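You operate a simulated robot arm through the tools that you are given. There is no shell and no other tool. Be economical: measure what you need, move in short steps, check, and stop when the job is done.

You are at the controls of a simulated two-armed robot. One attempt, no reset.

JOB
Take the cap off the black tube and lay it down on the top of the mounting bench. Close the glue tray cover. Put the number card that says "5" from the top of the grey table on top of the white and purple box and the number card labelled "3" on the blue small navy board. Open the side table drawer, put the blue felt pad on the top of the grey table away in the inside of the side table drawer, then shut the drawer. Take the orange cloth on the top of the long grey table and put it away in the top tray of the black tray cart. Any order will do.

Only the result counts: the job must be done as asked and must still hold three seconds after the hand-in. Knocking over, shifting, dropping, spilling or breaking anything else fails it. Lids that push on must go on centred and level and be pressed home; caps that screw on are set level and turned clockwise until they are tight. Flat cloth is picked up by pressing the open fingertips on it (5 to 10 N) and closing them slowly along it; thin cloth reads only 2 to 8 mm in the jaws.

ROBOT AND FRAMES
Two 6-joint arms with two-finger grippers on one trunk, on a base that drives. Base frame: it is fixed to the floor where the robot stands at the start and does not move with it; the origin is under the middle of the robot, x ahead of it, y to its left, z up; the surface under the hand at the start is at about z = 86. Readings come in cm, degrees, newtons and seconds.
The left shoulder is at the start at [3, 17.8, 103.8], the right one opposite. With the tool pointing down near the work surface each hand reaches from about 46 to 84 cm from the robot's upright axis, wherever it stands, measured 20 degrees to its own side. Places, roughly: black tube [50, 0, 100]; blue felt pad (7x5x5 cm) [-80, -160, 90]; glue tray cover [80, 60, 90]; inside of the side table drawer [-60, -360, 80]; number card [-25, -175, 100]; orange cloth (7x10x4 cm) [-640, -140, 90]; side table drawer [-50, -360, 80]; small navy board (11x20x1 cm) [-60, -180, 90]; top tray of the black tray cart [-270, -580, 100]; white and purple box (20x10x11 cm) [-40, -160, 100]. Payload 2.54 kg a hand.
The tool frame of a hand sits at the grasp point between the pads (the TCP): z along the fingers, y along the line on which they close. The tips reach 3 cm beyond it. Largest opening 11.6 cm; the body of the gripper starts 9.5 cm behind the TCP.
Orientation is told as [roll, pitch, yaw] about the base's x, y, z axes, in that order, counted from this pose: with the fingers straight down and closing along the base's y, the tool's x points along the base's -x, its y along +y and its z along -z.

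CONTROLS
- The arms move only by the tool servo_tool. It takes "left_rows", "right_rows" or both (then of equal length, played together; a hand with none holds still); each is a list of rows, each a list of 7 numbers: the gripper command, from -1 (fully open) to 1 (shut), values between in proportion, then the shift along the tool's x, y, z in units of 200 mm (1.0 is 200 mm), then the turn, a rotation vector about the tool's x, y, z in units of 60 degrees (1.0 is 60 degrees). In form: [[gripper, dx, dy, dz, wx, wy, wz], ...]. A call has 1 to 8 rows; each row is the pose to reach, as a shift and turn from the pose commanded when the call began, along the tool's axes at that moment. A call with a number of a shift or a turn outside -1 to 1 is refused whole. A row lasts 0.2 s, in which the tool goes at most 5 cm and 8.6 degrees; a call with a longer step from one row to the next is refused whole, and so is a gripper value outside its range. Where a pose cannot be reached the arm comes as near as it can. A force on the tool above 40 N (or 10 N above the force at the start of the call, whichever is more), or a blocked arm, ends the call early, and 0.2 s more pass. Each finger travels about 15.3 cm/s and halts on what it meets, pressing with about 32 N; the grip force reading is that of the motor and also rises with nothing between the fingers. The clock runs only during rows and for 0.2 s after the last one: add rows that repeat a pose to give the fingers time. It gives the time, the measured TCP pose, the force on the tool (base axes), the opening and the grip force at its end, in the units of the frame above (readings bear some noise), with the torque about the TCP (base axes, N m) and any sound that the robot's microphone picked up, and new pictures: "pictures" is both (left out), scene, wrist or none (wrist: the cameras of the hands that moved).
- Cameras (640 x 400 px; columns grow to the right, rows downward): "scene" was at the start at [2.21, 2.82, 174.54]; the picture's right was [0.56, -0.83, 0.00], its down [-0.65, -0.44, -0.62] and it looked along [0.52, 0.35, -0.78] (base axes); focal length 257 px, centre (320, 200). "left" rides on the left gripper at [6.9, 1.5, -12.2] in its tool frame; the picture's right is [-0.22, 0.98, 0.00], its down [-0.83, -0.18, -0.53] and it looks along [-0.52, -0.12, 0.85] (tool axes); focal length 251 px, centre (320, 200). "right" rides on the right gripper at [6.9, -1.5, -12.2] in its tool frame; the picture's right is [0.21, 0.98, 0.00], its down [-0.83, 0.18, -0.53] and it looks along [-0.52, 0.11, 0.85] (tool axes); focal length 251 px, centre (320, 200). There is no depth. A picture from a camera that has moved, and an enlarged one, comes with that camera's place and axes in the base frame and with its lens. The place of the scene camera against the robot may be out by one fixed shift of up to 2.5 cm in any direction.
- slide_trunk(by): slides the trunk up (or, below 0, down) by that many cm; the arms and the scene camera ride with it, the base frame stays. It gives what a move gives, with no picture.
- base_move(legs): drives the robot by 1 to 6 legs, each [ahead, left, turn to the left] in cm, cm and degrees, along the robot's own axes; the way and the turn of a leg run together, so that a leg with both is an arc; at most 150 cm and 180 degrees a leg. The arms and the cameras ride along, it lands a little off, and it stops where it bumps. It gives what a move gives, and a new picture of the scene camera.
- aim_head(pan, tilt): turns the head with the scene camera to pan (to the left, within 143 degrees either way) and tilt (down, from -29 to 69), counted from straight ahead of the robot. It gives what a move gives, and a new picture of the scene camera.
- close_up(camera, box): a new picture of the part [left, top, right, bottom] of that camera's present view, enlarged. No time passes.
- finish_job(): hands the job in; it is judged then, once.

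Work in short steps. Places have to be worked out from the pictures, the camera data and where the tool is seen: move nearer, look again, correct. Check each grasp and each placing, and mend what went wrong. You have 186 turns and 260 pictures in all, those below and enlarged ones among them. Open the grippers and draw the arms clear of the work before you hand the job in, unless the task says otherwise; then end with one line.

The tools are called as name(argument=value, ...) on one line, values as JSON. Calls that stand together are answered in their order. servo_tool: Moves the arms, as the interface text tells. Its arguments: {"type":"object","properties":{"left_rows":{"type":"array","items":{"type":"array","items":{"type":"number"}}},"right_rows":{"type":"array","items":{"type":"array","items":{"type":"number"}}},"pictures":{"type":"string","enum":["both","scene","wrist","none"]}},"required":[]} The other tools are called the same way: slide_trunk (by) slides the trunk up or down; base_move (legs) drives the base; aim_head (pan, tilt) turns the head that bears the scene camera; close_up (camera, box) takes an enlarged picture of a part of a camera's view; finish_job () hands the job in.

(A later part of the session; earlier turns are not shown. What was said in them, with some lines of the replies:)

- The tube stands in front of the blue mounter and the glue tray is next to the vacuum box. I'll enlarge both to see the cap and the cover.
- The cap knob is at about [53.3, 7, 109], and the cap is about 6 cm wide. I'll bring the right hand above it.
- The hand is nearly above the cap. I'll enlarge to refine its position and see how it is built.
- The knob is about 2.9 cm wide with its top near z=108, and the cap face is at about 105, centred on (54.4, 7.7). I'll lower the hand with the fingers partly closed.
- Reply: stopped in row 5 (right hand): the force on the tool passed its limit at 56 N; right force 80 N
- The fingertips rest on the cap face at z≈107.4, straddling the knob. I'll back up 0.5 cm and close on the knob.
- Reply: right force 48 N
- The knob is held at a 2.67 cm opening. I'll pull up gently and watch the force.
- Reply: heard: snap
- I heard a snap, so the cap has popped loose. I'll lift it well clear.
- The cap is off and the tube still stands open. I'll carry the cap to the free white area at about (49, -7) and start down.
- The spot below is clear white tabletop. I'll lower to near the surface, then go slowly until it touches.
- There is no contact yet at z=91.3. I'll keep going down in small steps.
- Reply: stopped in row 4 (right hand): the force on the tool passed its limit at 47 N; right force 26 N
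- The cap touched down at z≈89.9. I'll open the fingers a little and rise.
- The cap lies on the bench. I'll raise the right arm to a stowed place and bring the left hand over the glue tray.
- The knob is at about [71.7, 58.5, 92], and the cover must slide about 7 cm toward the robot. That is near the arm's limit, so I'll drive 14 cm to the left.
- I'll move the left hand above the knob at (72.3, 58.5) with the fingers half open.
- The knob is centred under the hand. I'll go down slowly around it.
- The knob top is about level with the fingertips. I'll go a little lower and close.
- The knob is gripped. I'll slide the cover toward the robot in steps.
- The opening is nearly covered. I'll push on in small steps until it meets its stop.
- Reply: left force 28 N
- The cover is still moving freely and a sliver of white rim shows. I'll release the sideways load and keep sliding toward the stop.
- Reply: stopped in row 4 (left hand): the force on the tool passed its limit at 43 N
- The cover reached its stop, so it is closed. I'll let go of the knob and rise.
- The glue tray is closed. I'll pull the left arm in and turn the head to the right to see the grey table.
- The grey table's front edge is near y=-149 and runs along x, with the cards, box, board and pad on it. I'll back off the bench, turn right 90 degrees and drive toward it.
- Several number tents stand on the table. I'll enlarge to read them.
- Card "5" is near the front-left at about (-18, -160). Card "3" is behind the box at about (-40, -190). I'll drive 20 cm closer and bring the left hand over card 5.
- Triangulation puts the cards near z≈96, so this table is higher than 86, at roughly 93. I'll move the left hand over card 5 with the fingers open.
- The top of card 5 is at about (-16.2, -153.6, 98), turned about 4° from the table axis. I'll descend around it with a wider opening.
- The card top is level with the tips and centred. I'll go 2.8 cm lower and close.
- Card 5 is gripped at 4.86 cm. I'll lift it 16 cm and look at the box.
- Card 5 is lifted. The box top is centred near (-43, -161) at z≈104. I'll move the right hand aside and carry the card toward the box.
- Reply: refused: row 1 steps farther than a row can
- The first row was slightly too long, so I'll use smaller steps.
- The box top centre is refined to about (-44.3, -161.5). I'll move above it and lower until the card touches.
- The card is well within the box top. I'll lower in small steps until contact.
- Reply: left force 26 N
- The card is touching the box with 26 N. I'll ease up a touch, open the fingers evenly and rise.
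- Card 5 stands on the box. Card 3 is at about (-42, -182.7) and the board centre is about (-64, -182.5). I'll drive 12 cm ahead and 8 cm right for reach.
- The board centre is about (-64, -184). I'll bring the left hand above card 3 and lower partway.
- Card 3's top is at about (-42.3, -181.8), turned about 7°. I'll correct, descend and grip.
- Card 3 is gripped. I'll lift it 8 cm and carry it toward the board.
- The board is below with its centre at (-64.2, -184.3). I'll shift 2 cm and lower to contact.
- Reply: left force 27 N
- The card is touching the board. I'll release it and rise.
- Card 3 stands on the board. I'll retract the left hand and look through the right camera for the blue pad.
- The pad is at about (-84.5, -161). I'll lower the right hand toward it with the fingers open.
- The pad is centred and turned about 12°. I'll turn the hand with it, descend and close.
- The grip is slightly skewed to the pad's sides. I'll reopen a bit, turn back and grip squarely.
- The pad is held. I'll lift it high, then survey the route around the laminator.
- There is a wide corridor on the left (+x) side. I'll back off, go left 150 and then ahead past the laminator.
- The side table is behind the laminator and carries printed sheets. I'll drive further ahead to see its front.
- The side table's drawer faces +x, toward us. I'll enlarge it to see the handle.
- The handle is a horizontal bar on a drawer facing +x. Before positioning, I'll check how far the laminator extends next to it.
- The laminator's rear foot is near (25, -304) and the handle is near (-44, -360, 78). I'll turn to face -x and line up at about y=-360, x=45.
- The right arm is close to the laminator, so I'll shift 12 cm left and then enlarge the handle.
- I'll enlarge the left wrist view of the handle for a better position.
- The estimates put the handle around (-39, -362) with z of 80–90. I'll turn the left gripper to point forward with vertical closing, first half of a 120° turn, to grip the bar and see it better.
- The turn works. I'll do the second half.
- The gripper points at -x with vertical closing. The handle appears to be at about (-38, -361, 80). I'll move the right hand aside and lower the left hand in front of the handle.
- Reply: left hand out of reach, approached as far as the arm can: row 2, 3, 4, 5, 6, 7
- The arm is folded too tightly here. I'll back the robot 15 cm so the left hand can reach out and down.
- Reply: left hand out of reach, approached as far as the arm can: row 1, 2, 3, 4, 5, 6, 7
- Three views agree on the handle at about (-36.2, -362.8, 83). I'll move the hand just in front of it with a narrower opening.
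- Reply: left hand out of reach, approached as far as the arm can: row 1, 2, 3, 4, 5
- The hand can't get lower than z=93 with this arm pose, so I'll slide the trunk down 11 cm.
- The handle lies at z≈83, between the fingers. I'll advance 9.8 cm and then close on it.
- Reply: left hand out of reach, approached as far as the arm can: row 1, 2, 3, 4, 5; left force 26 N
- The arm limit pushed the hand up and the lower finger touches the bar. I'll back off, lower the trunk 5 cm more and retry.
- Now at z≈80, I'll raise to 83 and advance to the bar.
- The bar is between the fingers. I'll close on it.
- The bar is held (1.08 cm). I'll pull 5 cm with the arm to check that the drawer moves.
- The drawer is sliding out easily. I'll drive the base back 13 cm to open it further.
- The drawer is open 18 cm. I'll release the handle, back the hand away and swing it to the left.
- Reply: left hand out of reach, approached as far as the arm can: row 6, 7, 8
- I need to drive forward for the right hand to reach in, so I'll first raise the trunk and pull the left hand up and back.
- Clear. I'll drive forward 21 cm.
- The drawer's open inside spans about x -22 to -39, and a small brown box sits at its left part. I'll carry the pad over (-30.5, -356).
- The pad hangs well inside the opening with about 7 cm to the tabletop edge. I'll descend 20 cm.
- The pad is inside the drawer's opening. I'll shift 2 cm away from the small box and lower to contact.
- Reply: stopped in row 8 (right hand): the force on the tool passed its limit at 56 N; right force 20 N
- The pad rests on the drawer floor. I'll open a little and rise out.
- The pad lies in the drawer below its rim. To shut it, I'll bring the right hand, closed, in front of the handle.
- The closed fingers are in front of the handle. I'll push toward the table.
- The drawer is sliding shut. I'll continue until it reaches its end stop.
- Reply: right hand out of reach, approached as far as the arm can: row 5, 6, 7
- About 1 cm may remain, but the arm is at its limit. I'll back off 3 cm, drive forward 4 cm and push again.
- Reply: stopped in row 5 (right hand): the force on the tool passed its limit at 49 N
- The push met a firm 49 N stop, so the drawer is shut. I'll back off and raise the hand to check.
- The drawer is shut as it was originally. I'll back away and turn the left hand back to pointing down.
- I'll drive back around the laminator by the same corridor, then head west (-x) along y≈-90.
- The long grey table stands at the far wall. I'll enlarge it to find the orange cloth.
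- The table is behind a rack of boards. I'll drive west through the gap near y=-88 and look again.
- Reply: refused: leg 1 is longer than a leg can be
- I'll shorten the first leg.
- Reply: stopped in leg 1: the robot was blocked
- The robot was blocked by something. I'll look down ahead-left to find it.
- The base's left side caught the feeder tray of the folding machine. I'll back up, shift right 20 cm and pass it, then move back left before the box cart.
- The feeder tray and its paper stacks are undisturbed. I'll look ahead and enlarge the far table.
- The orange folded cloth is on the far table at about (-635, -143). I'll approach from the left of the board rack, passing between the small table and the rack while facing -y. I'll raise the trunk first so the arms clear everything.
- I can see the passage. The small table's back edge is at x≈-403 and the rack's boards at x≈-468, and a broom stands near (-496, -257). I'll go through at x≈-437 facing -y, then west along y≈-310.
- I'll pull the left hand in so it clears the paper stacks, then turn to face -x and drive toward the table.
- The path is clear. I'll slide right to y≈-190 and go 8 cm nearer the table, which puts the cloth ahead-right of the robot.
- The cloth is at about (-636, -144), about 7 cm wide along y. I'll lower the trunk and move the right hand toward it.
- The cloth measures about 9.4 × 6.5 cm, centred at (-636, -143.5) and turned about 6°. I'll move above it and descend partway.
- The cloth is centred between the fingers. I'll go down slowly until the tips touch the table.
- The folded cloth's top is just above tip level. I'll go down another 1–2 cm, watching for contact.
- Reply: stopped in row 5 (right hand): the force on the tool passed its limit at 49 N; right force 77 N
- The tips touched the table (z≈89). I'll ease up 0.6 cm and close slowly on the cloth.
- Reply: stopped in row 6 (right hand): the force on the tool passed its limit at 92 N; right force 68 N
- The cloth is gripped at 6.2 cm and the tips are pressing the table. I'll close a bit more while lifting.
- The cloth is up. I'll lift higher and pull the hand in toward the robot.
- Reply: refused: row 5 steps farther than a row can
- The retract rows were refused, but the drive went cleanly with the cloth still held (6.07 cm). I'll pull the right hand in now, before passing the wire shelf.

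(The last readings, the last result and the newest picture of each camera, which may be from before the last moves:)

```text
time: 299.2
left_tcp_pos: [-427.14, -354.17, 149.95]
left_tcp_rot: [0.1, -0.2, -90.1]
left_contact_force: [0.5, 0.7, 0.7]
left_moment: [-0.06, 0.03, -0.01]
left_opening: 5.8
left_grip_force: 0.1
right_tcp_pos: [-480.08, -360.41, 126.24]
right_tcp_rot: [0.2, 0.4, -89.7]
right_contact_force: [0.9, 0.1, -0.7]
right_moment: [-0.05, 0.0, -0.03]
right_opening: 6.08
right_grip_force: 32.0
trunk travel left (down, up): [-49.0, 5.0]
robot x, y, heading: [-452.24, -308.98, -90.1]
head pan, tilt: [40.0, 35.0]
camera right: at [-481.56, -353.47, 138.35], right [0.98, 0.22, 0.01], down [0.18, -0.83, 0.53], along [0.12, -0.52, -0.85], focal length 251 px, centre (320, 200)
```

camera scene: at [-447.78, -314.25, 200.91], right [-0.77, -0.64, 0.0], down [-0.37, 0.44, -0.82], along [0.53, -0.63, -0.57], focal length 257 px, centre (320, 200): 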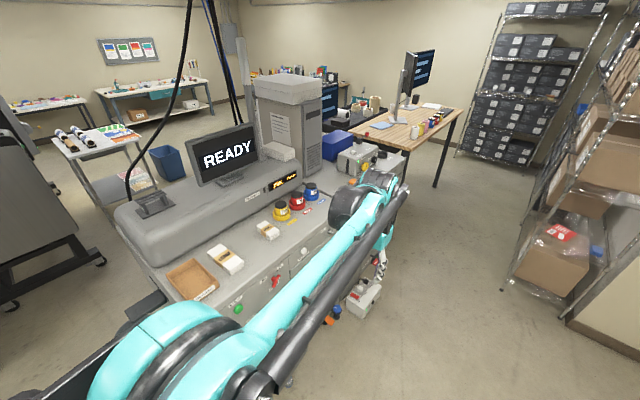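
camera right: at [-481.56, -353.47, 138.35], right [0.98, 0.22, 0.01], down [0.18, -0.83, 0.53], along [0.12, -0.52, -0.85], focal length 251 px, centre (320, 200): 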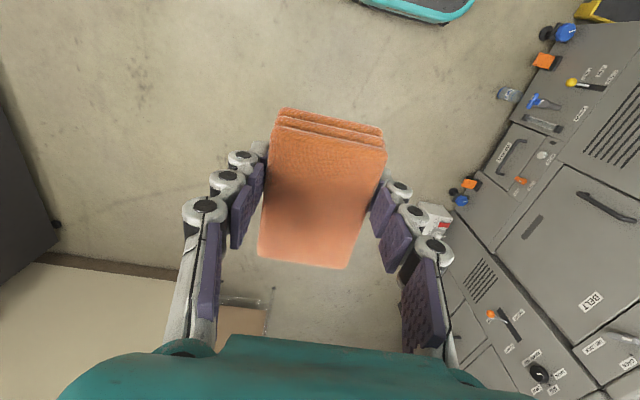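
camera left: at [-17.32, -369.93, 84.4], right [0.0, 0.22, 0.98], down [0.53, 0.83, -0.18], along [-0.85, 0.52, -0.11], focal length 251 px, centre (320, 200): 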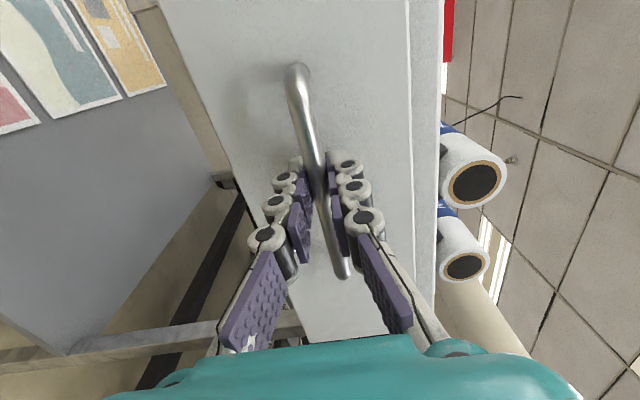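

I'll shift left 12 cm and drive south past the shelf to y≈-600, then look east.

base_move(legs=[[0, 12, 0], [150, 0, 0], [145, 0, 0]])

aim_head(pan=70, tilt=35)

aim_head(pan=15, tilt=35)

```text
time: 314.3
left_tcp_pos: [-413.71, -649.48, 149.96]
left_tcp_rot: [0.1, -0.1, -89.8]
left_contact_force: [0.1, 0.2, -0.7]
left_moment: [-0.02, 0.0, -0.03]
left_opening: 5.78
left_grip_force: 0.0
right_tcp_pos: [-466.68, -656.1, 126.19]
right_tcp_rot: [0.4, 0.4, -89.5]
right_contact_force: [0.1, 0.5, -0.2]
right_moment: [0.0, 0.03, -0.01]
right_opening: 6.06
right_grip_force: 32.4
trunk travel left (down, up): [-49.0, 5.0]
robot x, y, heading: [-439.03, -604.18, -89.7]
head pan, tilt: [40.0, 35.0]
camera scene: at [-434.4, -609.64, 200.91], right [-0.76, -0.65, 0.0], down [-0.37, 0.44, -0.82], along [0.53, -0.63, -0.57], focal length 257 px, centre (320, 200)
```

scene: 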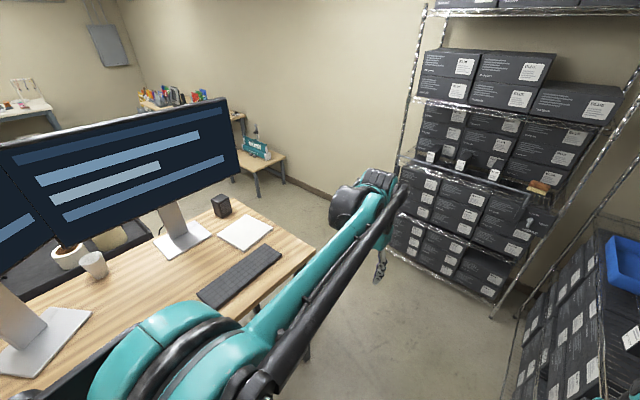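

```text
time: 315.3
left_tcp_pos: [-413.69, -649.6, 149.97]
left_tcp_rot: [0.1, -0.2, -89.8]
left_contact_force: [0.3, 0.7, 1.0]
left_moment: [-0.02, -0.04, 0.01]
left_opening: 5.81
left_grip_force: 0.0
right_tcp_pos: [-466.72, -656.1, 126.2]
right_tcp_rot: [0.2, 0.4, -89.5]
right_contact_force: [0.9, -1.2, -0.3]
right_moment: [0.01, -0.03, -0.02]
right_opening: 6.06
right_grip_force: 31.9
trunk travel left (down, up): [-49.0, 5.0]
robot x, y, heading: [-438.92, -604.46, -89.9]
head pan, tilt: [70.0, 35.0]
camera scene: at [-431.81, -605.91, 200.91], right [-0.34, -0.94, 0.0], down [-0.54, 0.19, -0.82], along [0.77, -0.28, -0.57], focal length 257 px, centre (320, 200)
```

scene: 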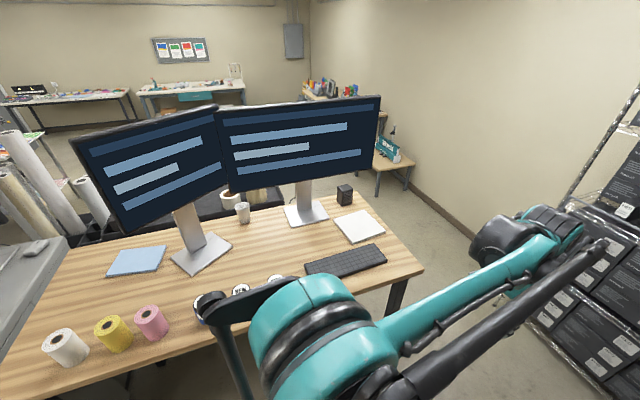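

```text
time: 316.5
left_tcp_pos: [-413.79, -649.76, 149.97]
left_tcp_rot: [0.1, -0.2, -89.8]
left_contact_force: [-0.8, -0.8, 0.0]
left_moment: [0.01, 0.02, 0.02]
left_opening: 5.77
left_grip_force: 0.0
right_tcp_pos: [-466.64, -656.01, 126.21]
right_tcp_rot: [0.4, 0.5, -89.4]
right_contact_force: [-0.7, -0.4, -0.5]
right_moment: [-0.01, 0.02, -0.01]
right_opening: 6.12
right_grip_force: 32.4
trunk travel left (down, up): [-49.0, 5.0]
robot x, y, heading: [-438.59, -604.28, -89.8]
head pan, tilt: [15.0, 35.0]
camera scene: at [-437.76, -611.44, 200.91], right [-0.96, -0.26, 0.0], down [-0.15, 0.55, -0.82], along [0.22, -0.79, -0.57], focal length 257 px, centre (320, 200)
```

scene: 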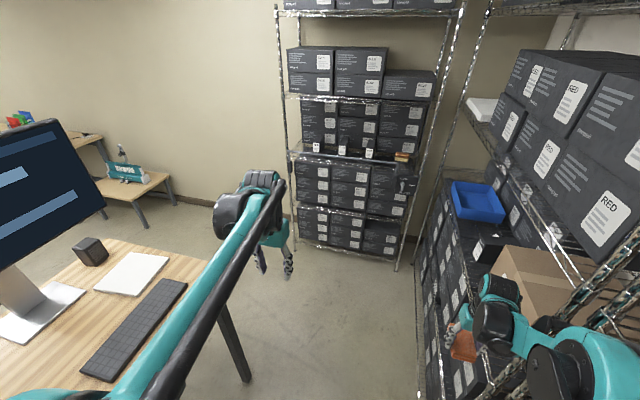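

The aisle between the desk end (y≈-675) and the black shelf (y≈-795) is open. I'll go through facing east, then turn to face -x on the cart's open side.

base_move(legs=[[98, 0, 0], [0, 0, 90], [0, -32, 0], [135, 0, 0], [130, 0, 0]])

aim_head(pan=80, tilt=40)

```text
time: 339.5
left_tcp_pos: [-131.08, -713.63, 149.94]
left_tcp_rot: [0.2, -0.2, -0.7]
left_contact_force: [-0.3, 0.1, 0.6]
left_moment: [-0.01, -0.05, 0.04]
left_opening: 5.79
left_grip_force: 0.1
right_tcp_pos: [-125.48, -766.71, 126.11]
right_tcp_rot: [0.3, 0.4, -0.5]
right_contact_force: [0.0, -0.3, 0.4]
right_moment: [-0.03, 0.02, -0.01]
right_opening: 6.07
right_grip_force: 32.2
trunk travel left (down, up): [-49.0, 5.0]
robot x, y, heading: [-176.57, -738.01, -0.7]
head pan, tilt: [15.0, 35.0]
camera scene: at [-172.2, -737.32, 200.91], right [0.25, -0.97, 0.0], down [-0.56, -0.14, -0.82], along [0.79, 0.2, -0.57], focal length 257 px, centre (320, 200)
```

scene: 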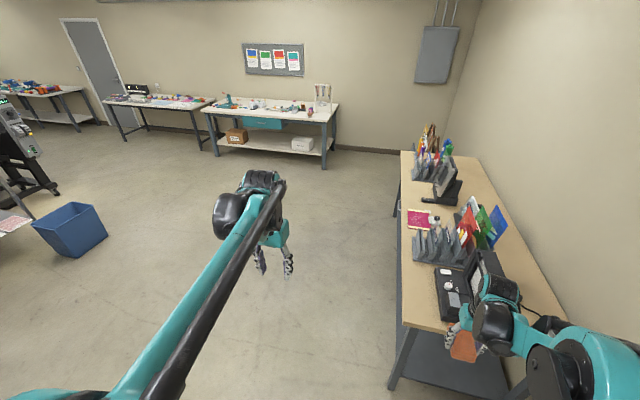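

```text
time: 340.8
left_tcp_pos: [-131.01, -713.59, 149.92]
left_tcp_rot: [0.1, 0.0, -0.8]
left_contact_force: [1.1, -0.3, 0.2]
left_moment: [0.01, 0.0, 0.01]
left_opening: 5.79
left_grip_force: 0.1
right_tcp_pos: [-125.43, -766.74, 126.1]
right_tcp_rot: [0.3, 0.5, -0.4]
right_contact_force: [-0.1, -0.2, -0.1]
right_moment: [-0.01, 0.03, -0.01]
right_opening: 6.08
right_grip_force: 32.1
trunk travel left (down, up): [-49.0, 5.0]
robot x, y, heading: [-176.72, -737.86, -0.3]
head pan, tilt: [80.0, 40.0]
camera scene: at [-179.1, -731.13, 200.16], right [0.98, -0.19, 0.0], down [-0.12, -0.63, -0.77], along [0.14, 0.75, -0.64], focal length 257 px, centre (320, 200)
```

scene: 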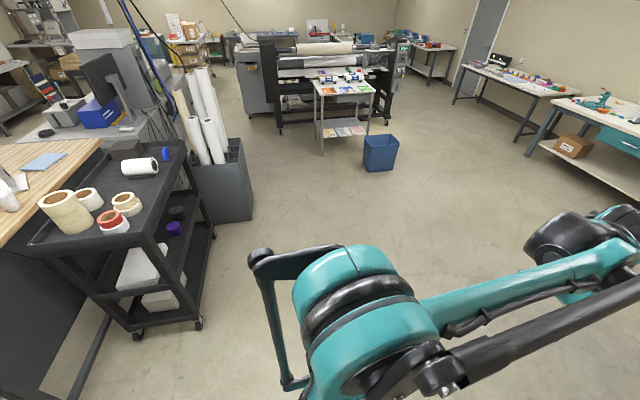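

The cart's top tray spans x -309 to -250 and y -635 to -520, with free space near (-268, -585). I'll turn around and line up with it.

base_move(legs=[[0, 0, 180], [0, -143, 0], [26, 0, 0]])

aim_head(pan=0, tilt=50)

close_up(camera="right", box=[0, 0, 640, 400])

```text
time: 356.8
left_tcp_pos: [-245.35, -618.35, 150.01]
left_tcp_rot: [0.1, -0.2, 178.1]
left_contact_force: [-0.7, 1.4, 1.1]
left_moment: [0.03, 0.02, -0.01]
left_opening: 5.82
left_grip_force: 0.1
right_tcp_pos: [-249.8, -565.17, 126.26]
right_tcp_rot: [0.4, 0.4, 178.6]
right_contact_force: [0.1, -0.3, -1.3]
right_moment: [-0.03, 0.0, 0.01]
right_opening: 6.08
right_grip_force: 31.7
trunk travel left (down, up): [-49.0, 5.0]
robot x, y, heading: [-199.52, -594.65, 178.3]
head pan, tilt: [80.0, 40.0]
camera scene: at [-199.14, -604.54, 200.15], right [-0.98, 0.2, 0.0], down [0.13, 0.63, -0.77], along [-0.16, -0.75, -0.64], focal length 257 px, centre (320, 200)
```

scene: 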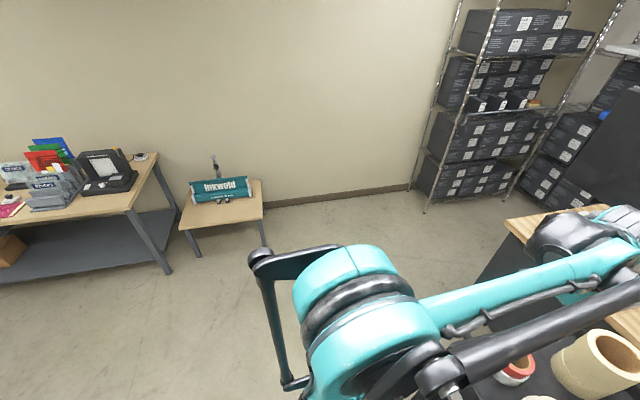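

```text
time: 358.3
left_tcp_pos: [-245.33, -618.33, 149.94]
left_tcp_rot: [-0.1, -0.1, 178.0]
left_contact_force: [0.6, 0.1, -0.2]
left_moment: [-0.04, 0.02, 0.03]
left_opening: 5.8
left_grip_force: 0.0
right_tcp_pos: [-249.96, -565.18, 126.14]
right_tcp_rot: [0.3, 0.4, 178.5]
right_contact_force: [-0.6, 0.3, -0.9]
right_moment: [0.0, -0.03, -0.04]
right_opening: 6.07
right_grip_force: 32.2
trunk travel left (down, up): [-49.0, 5.0]
robot x, y, heading: [-199.21, -594.57, 178.4]
head pan, tilt: [0.0, 50.0]
camera scene: at [-205.2, -595.97, 198.74], right [0.03, 1.0, 0.0], down [0.77, -0.02, -0.64], along [-0.64, 0.02, -0.77], focal length 257 px, centre (320, 200)
```

scene: 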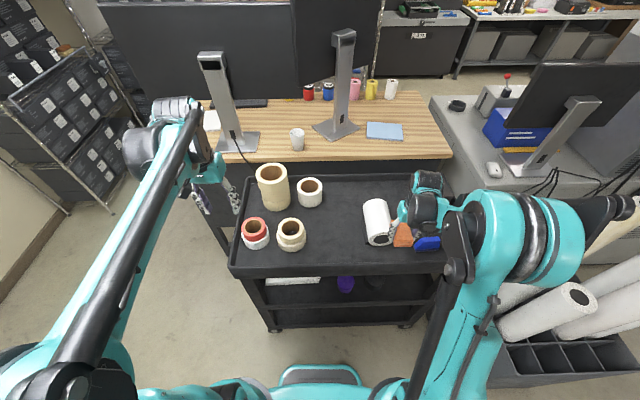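

```text
1.00 times, centred on (320, 200) of right (not enlarged: the box is as wide or as high as the picture)
camera zoom: at [-243.04, -563.63, 138.29], right [0.19, -0.98, 0.01], down [-0.83, -0.16, 0.53], along [-0.52, -0.11, -0.85], focal length 251 px, centre (320, 200)
```

zoom: 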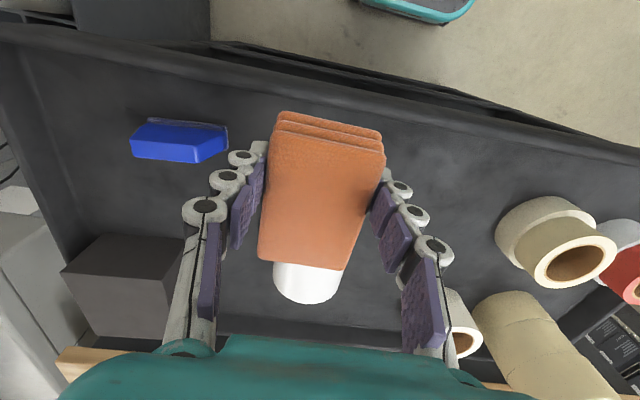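

There is a free gap centred near (-278, -584) between the white roll and the cream rolls. I'll carry the cloth above it.

servo_tool(right_rows=[[0.5, -0.18, 0.13, 0, 0, 0, 0], [0.5, -0.36, 0.26, 0, 0, 0, 0], [0.5, -0.54, 0.39, 0, 0, 0, 0], [0.5, -0.72, 0.52, 0, 0, 0, 0], [0.5, -0.9, 0.65, 0, 0, 0, 0], [0.5, -1.0, 0.8, 0, 0, 0, 0], [0.5, -1.0, 0.95, 0, 0, 0, 0]], pictures="none")

servo_tool(right_rows=[[0.5, -0.2, 0.0, 0, 0, 0, 0], [0.5, -0.35, 0.0, 0, 0, 0, 0], [0.5, -0.35, 0, 0, 0, 0, 0]], pictures="both")

```text
time: 359.9
left_tcp_pos: [-245.38, -618.43, 149.83]
left_tcp_rot: [0.1, -0.1, 178.0]
left_contact_force: [-0.4, -0.3, 0.9]
left_moment: [0.01, -0.01, 0.0]
left_opening: 5.79
left_grip_force: 0.0
right_tcp_pos: [-270.6, -583.84, 126.01]
right_tcp_rot: [0.2, 0.3, 178.4]
right_contact_force: [-0.6, 0.2, -1.5]
right_moment: [0.02, -0.01, 0.0]
right_opening: 6.07
right_grip_force: 31.8
trunk travel left (down, up): [-49.0, 5.0]
robot x, y, heading: [-199.51, -594.79, 178.2]
head pan, tilt: [0.0, 50.0]
```

```text
time: 360.7
left_tcp_pos: [-245.23, -618.25, 149.97]
left_tcp_rot: [0.1, -0.2, 178.2]
left_contact_force: [-0.2, 0.4, -0.7]
left_moment: [-0.02, 0.04, 0.02]
left_opening: 5.79
left_grip_force: 0.1
right_tcp_pos: [-277.46, -583.39, 126.02]
right_tcp_rot: [0.3, 0.3, 178.5]
right_contact_force: [0.0, 0.4, 0.0]
right_moment: [-0.03, 0.02, 0.0]
right_opening: 6.05
right_grip_force: 32.0
trunk travel left (down, up): [-49.0, 5.0]
robot x, y, heading: [-199.21, -595.22, 178.0]
head pan, tilt: [0.0, 50.0]
camera scene: at [-205.01, -595.93, 198.75], right [0.03, 1.0, 0.0], down [0.77, -0.02, -0.64], along [-0.64, 0.02, -0.77], focal length 257 px, centre (320, 200)
camera right: at [-270.46, -581.92, 138.21], right [0.19, -0.98, 0.01], down [-0.83, -0.16, 0.53], along [-0.52, -0.11, -0.85], focal length 251 px, centre (320, 200)
```

scene: 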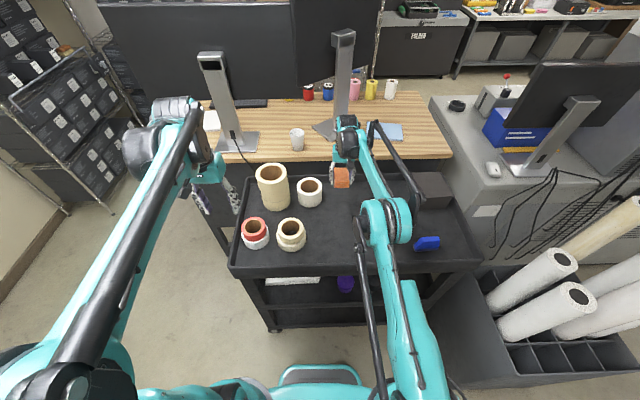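
right: 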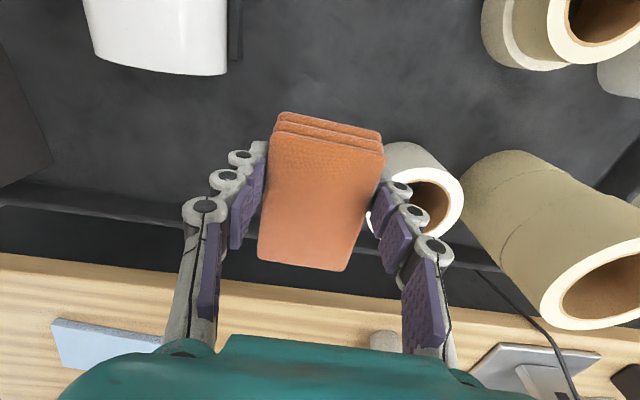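

The space below is clear. I'll lower the trunk 20 cm, then finish with the hand.

slide_trunk(by=-20)

servo_tool(right_rows=[[0.5, 0.1, -0.03, 0, 0, 0, 0], [0.5, 0.15, -0.05, 0.05, 0, 0, 0], [0.5, 0.15, -0.05, 0.1, 0, 0, 0], [0.5, 0.15, -0.05, 0.15, 0, 0, 0]], pictures="wrist")

```text
time: 362.6
left_tcp_pos: [-245.39, -618.42, 130.75]
left_tcp_rot: [0.2, -0.3, 178.0]
left_contact_force: [-0.6, -1.2, 0.8]
left_moment: [-0.05, 0.02, -0.02]
left_opening: 5.78
left_grip_force: 0.0
right_tcp_pos: [-277.46, -583.51, 107.19]
right_tcp_rot: [0.2, 0.3, 178.4]
right_contact_force: [7.2, -2.6, 10.4]
right_moment: [0.39, -0.17, -0.28]
right_opening: 6.07
right_grip_force: 31.8
trunk travel left (down, up): [-29.8, 24.2]
robot x, y, heading: [-199.55, -594.67, 178.2]
head pan, tilt: [0.0, 50.0]
stopped: the force on the tool passed its limit at 60 N (the readings are from after the stop); the commanded pose is now the measured one
```

```text
time: 363.1
left_tcp_pos: [-245.35, -618.3, 130.8]
left_tcp_rot: [0.2, -0.1, 178.3]
left_contact_force: [-0.3, 1.4, 0.1]
left_moment: [-0.02, -0.02, 0.01]
left_opening: 5.82
left_grip_force: 0.1
right_tcp_pos: [-275.48, -582.9, 107.29]
right_tcp_rot: [0.4, -0.1, 178.6]
right_contact_force: [6.9, -3.6, 13.1]
right_moment: [0.31, -0.45, -0.25]
right_opening: 6.1
right_grip_force: 31.9
trunk travel left (down, up): [-29.8, 24.2]
robot x, y, heading: [-199.78, -594.67, 178.0]
head pan, tilt: [0.0, 50.0]
stopped in row 2 (right hand): the force on the tool passed its limit at 55 N (the readings are from after the stop); the commanded pose is now the measured one
camera right: at [-268.46, -581.43, 119.39], right [0.19, -0.98, 0.0], down [-0.83, -0.16, 0.54], along [-0.53, -0.11, -0.84], focal length 251 px, centre (320, 200)
```

right: 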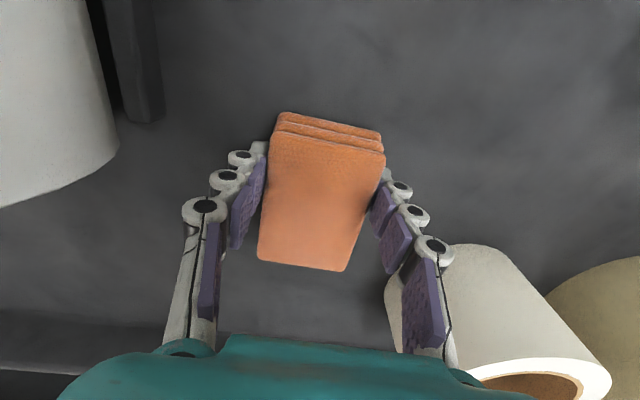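

The cloth and tips are resting on the tray floor (z≈104). I'll ease off, open slightly and rise.

servo_tool(right_rows=[[0.5, 0, 0, -0.015, 0, 0, 0], [0.1, 0, 0, -0.015, 0, 0, 0], [-0.2, 0, 0, -0.015, 0, 0, 0], [-0.3, 0, 0, -0.06, 0, 0, 0], [-0.3, 0, 0, -0.2, 0, 0, 0], [-0.3, 0, 0, -0.4, 0, 0, 0], [-0.3, 0, 0, -0.6, 0, 0, 0], [-0.3, 0, 0, -0.8, 0, 0, 0]], pictures="both")

```text
time: 364.9
left_tcp_pos: [-245.55, -618.42, 130.84]
left_tcp_rot: [0.1, -0.1, 178.2]
left_contact_force: [-0.4, -0.6, -0.3]
left_moment: [-0.01, 0.01, 0.0]
left_opening: 5.78
left_grip_force: 0.1
right_tcp_pos: [-275.75, -582.85, 123.19]
right_tcp_rot: [0.3, -0.2, 178.6]
right_contact_force: [0.2, -0.2, 0.2]
right_moment: [0.0, -0.01, 0.01]
right_opening: 7.56
right_grip_force: 0.0
trunk travel left (down, up): [-29.8, 24.2]
robot x, y, heading: [-199.57, -594.66, 178.1]
head pan, tilt: [0.0, 50.0]
camera scene: at [-205.33, -595.98, 179.58], right [0.03, 1.0, 0.0], down [0.77, -0.02, -0.64], along [-0.64, 0.02, -0.77], focal length 257 px, centre (320, 200)
camera right: at [-268.63, -581.29, 135.34], right [0.19, -0.98, 0.0], down [-0.83, -0.16, 0.54], along [-0.53, -0.11, -0.84], focal length 251 px, centre (320, 200)
```

scene: 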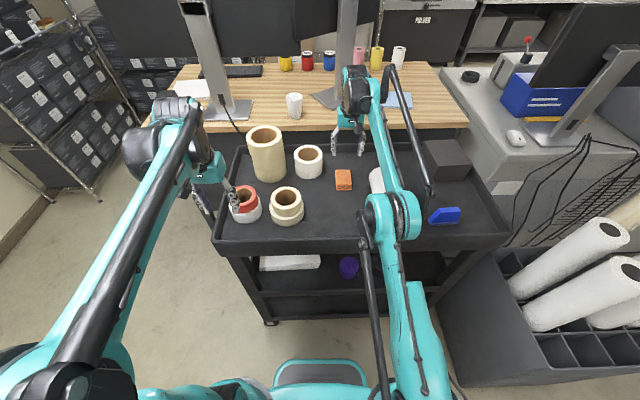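
right: 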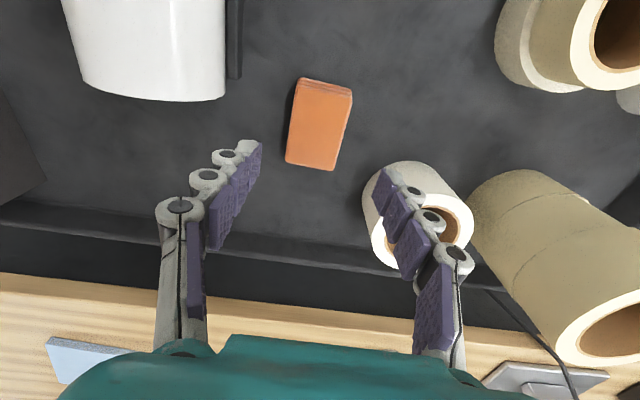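

The cloth lies in the top tray. I'll open both grippers, raise the hands and back the robot away.

slide_trunk(by=15)

base_move(legs=[[-45, 0, 0]])

servo_tool(left_rows=[[-0.5, 0, 0, 0, 0, 0, 0], [-1, 0, 0, 0, 0, 0, 0], [-1, 0, 0, 0, 0, 0, 0]], right_rows=[[-0.6, 0, 0, 0, 0, 0, 0], [-1, 0, 0, 0, 0, 0, 0], [-1, 0, 0, 0, 0, 0, 0]], pictures="scene")

```text
time: 366.6
left_tcp_pos: [-245.46, -618.33, 145.76]
left_tcp_rot: [0.2, -0.1, 178.2]
left_contact_force: [-0.2, 0.0, 0.6]
left_moment: [0.0, -0.03, -0.03]
left_opening: 5.81
left_grip_force: 0.0
right_tcp_pos: [-275.68, -582.88, 138.2]
right_tcp_rot: [0.2, -0.2, 178.5]
right_contact_force: [0.1, -0.4, 0.1]
right_moment: [0.0, 0.0, -0.01]
right_opening: 7.53
right_grip_force: 0.0
trunk travel left (down, up): [-44.8, 9.2]
robot x, y, heading: [-199.67, -594.54, 178.1]
head pan, tilt: [0.0, 50.0]
```

```text
time: 369.4
left_tcp_pos: [-200.54, -619.62, 145.77]
left_tcp_rot: [0.1, -0.1, 178.0]
left_contact_force: [0.3, -0.8, 0.5]
left_moment: [-0.01, 0.0, 0.01]
left_opening: 5.78
left_grip_force: 0.1
right_tcp_pos: [-230.53, -584.08, 138.17]
right_tcp_rot: [0.3, -0.2, 178.5]
right_contact_force: [0.0, -0.3, 0.1]
right_moment: [-0.02, 0.0, -0.02]
right_opening: 7.54
right_grip_force: 0.1
trunk travel left (down, up): [-44.8, 9.2]
robot x, y, heading: [-154.37, -596.13, 178.2]
head pan, tilt: [0.0, 50.0]
camera scene: at [-160.22, -597.43, 194.58], right [0.03, 1.0, 0.0], down [0.77, -0.03, -0.64], along [-0.64, 0.02, -0.77], focal length 257 px, centre (320, 200)
```

scene: 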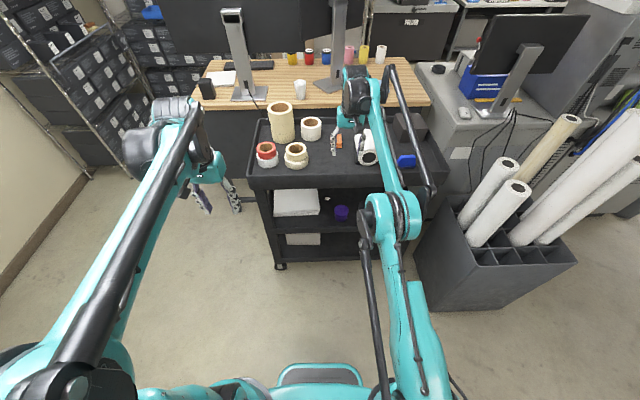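

```text
time: 370.1
left_tcp_pos: [-200.57, -619.6, 145.71]
left_tcp_rot: [0.1, -0.2, 178.0]
left_contact_force: [-0.2, -0.2, -0.4]
left_moment: [0.02, 0.01, 0.0]
left_opening: 11.6
left_grip_force: 0.1
right_tcp_pos: [-230.54, -584.06, 138.22]
right_tcp_rot: [0.2, -0.2, 178.4]
right_contact_force: [-0.3, -0.3, 0.3]
right_moment: [0.01, -0.01, -0.03]
right_opening: 11.6
right_grip_force: 0.0
trunk travel left (down, up): [-44.8, 9.2]
robot x, y, heading: [-154.44, -596.16, 178.1]
head pan, tilt: [0.0, 50.0]
camera scene: at [-160.14, -597.44, 194.58], right [0.03, 1.0, 0.0], down [0.77, -0.03, -0.64], along [-0.64, 0.02, -0.77], focal length 257 px, centre (320, 200)
```

scene: 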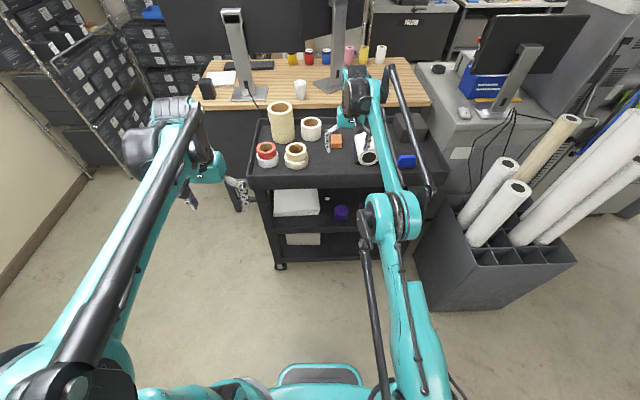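

All parts of the job are in place, the grippers are open and the arms are clear, so I'll hand it in.

finish_job()

```text
The job is handed in.
```

I finished all the tasks and handed the job in; on the way the robot bumped the folding machine's feeder tray once, but a check showed the paper stacks on it hadn't moved.
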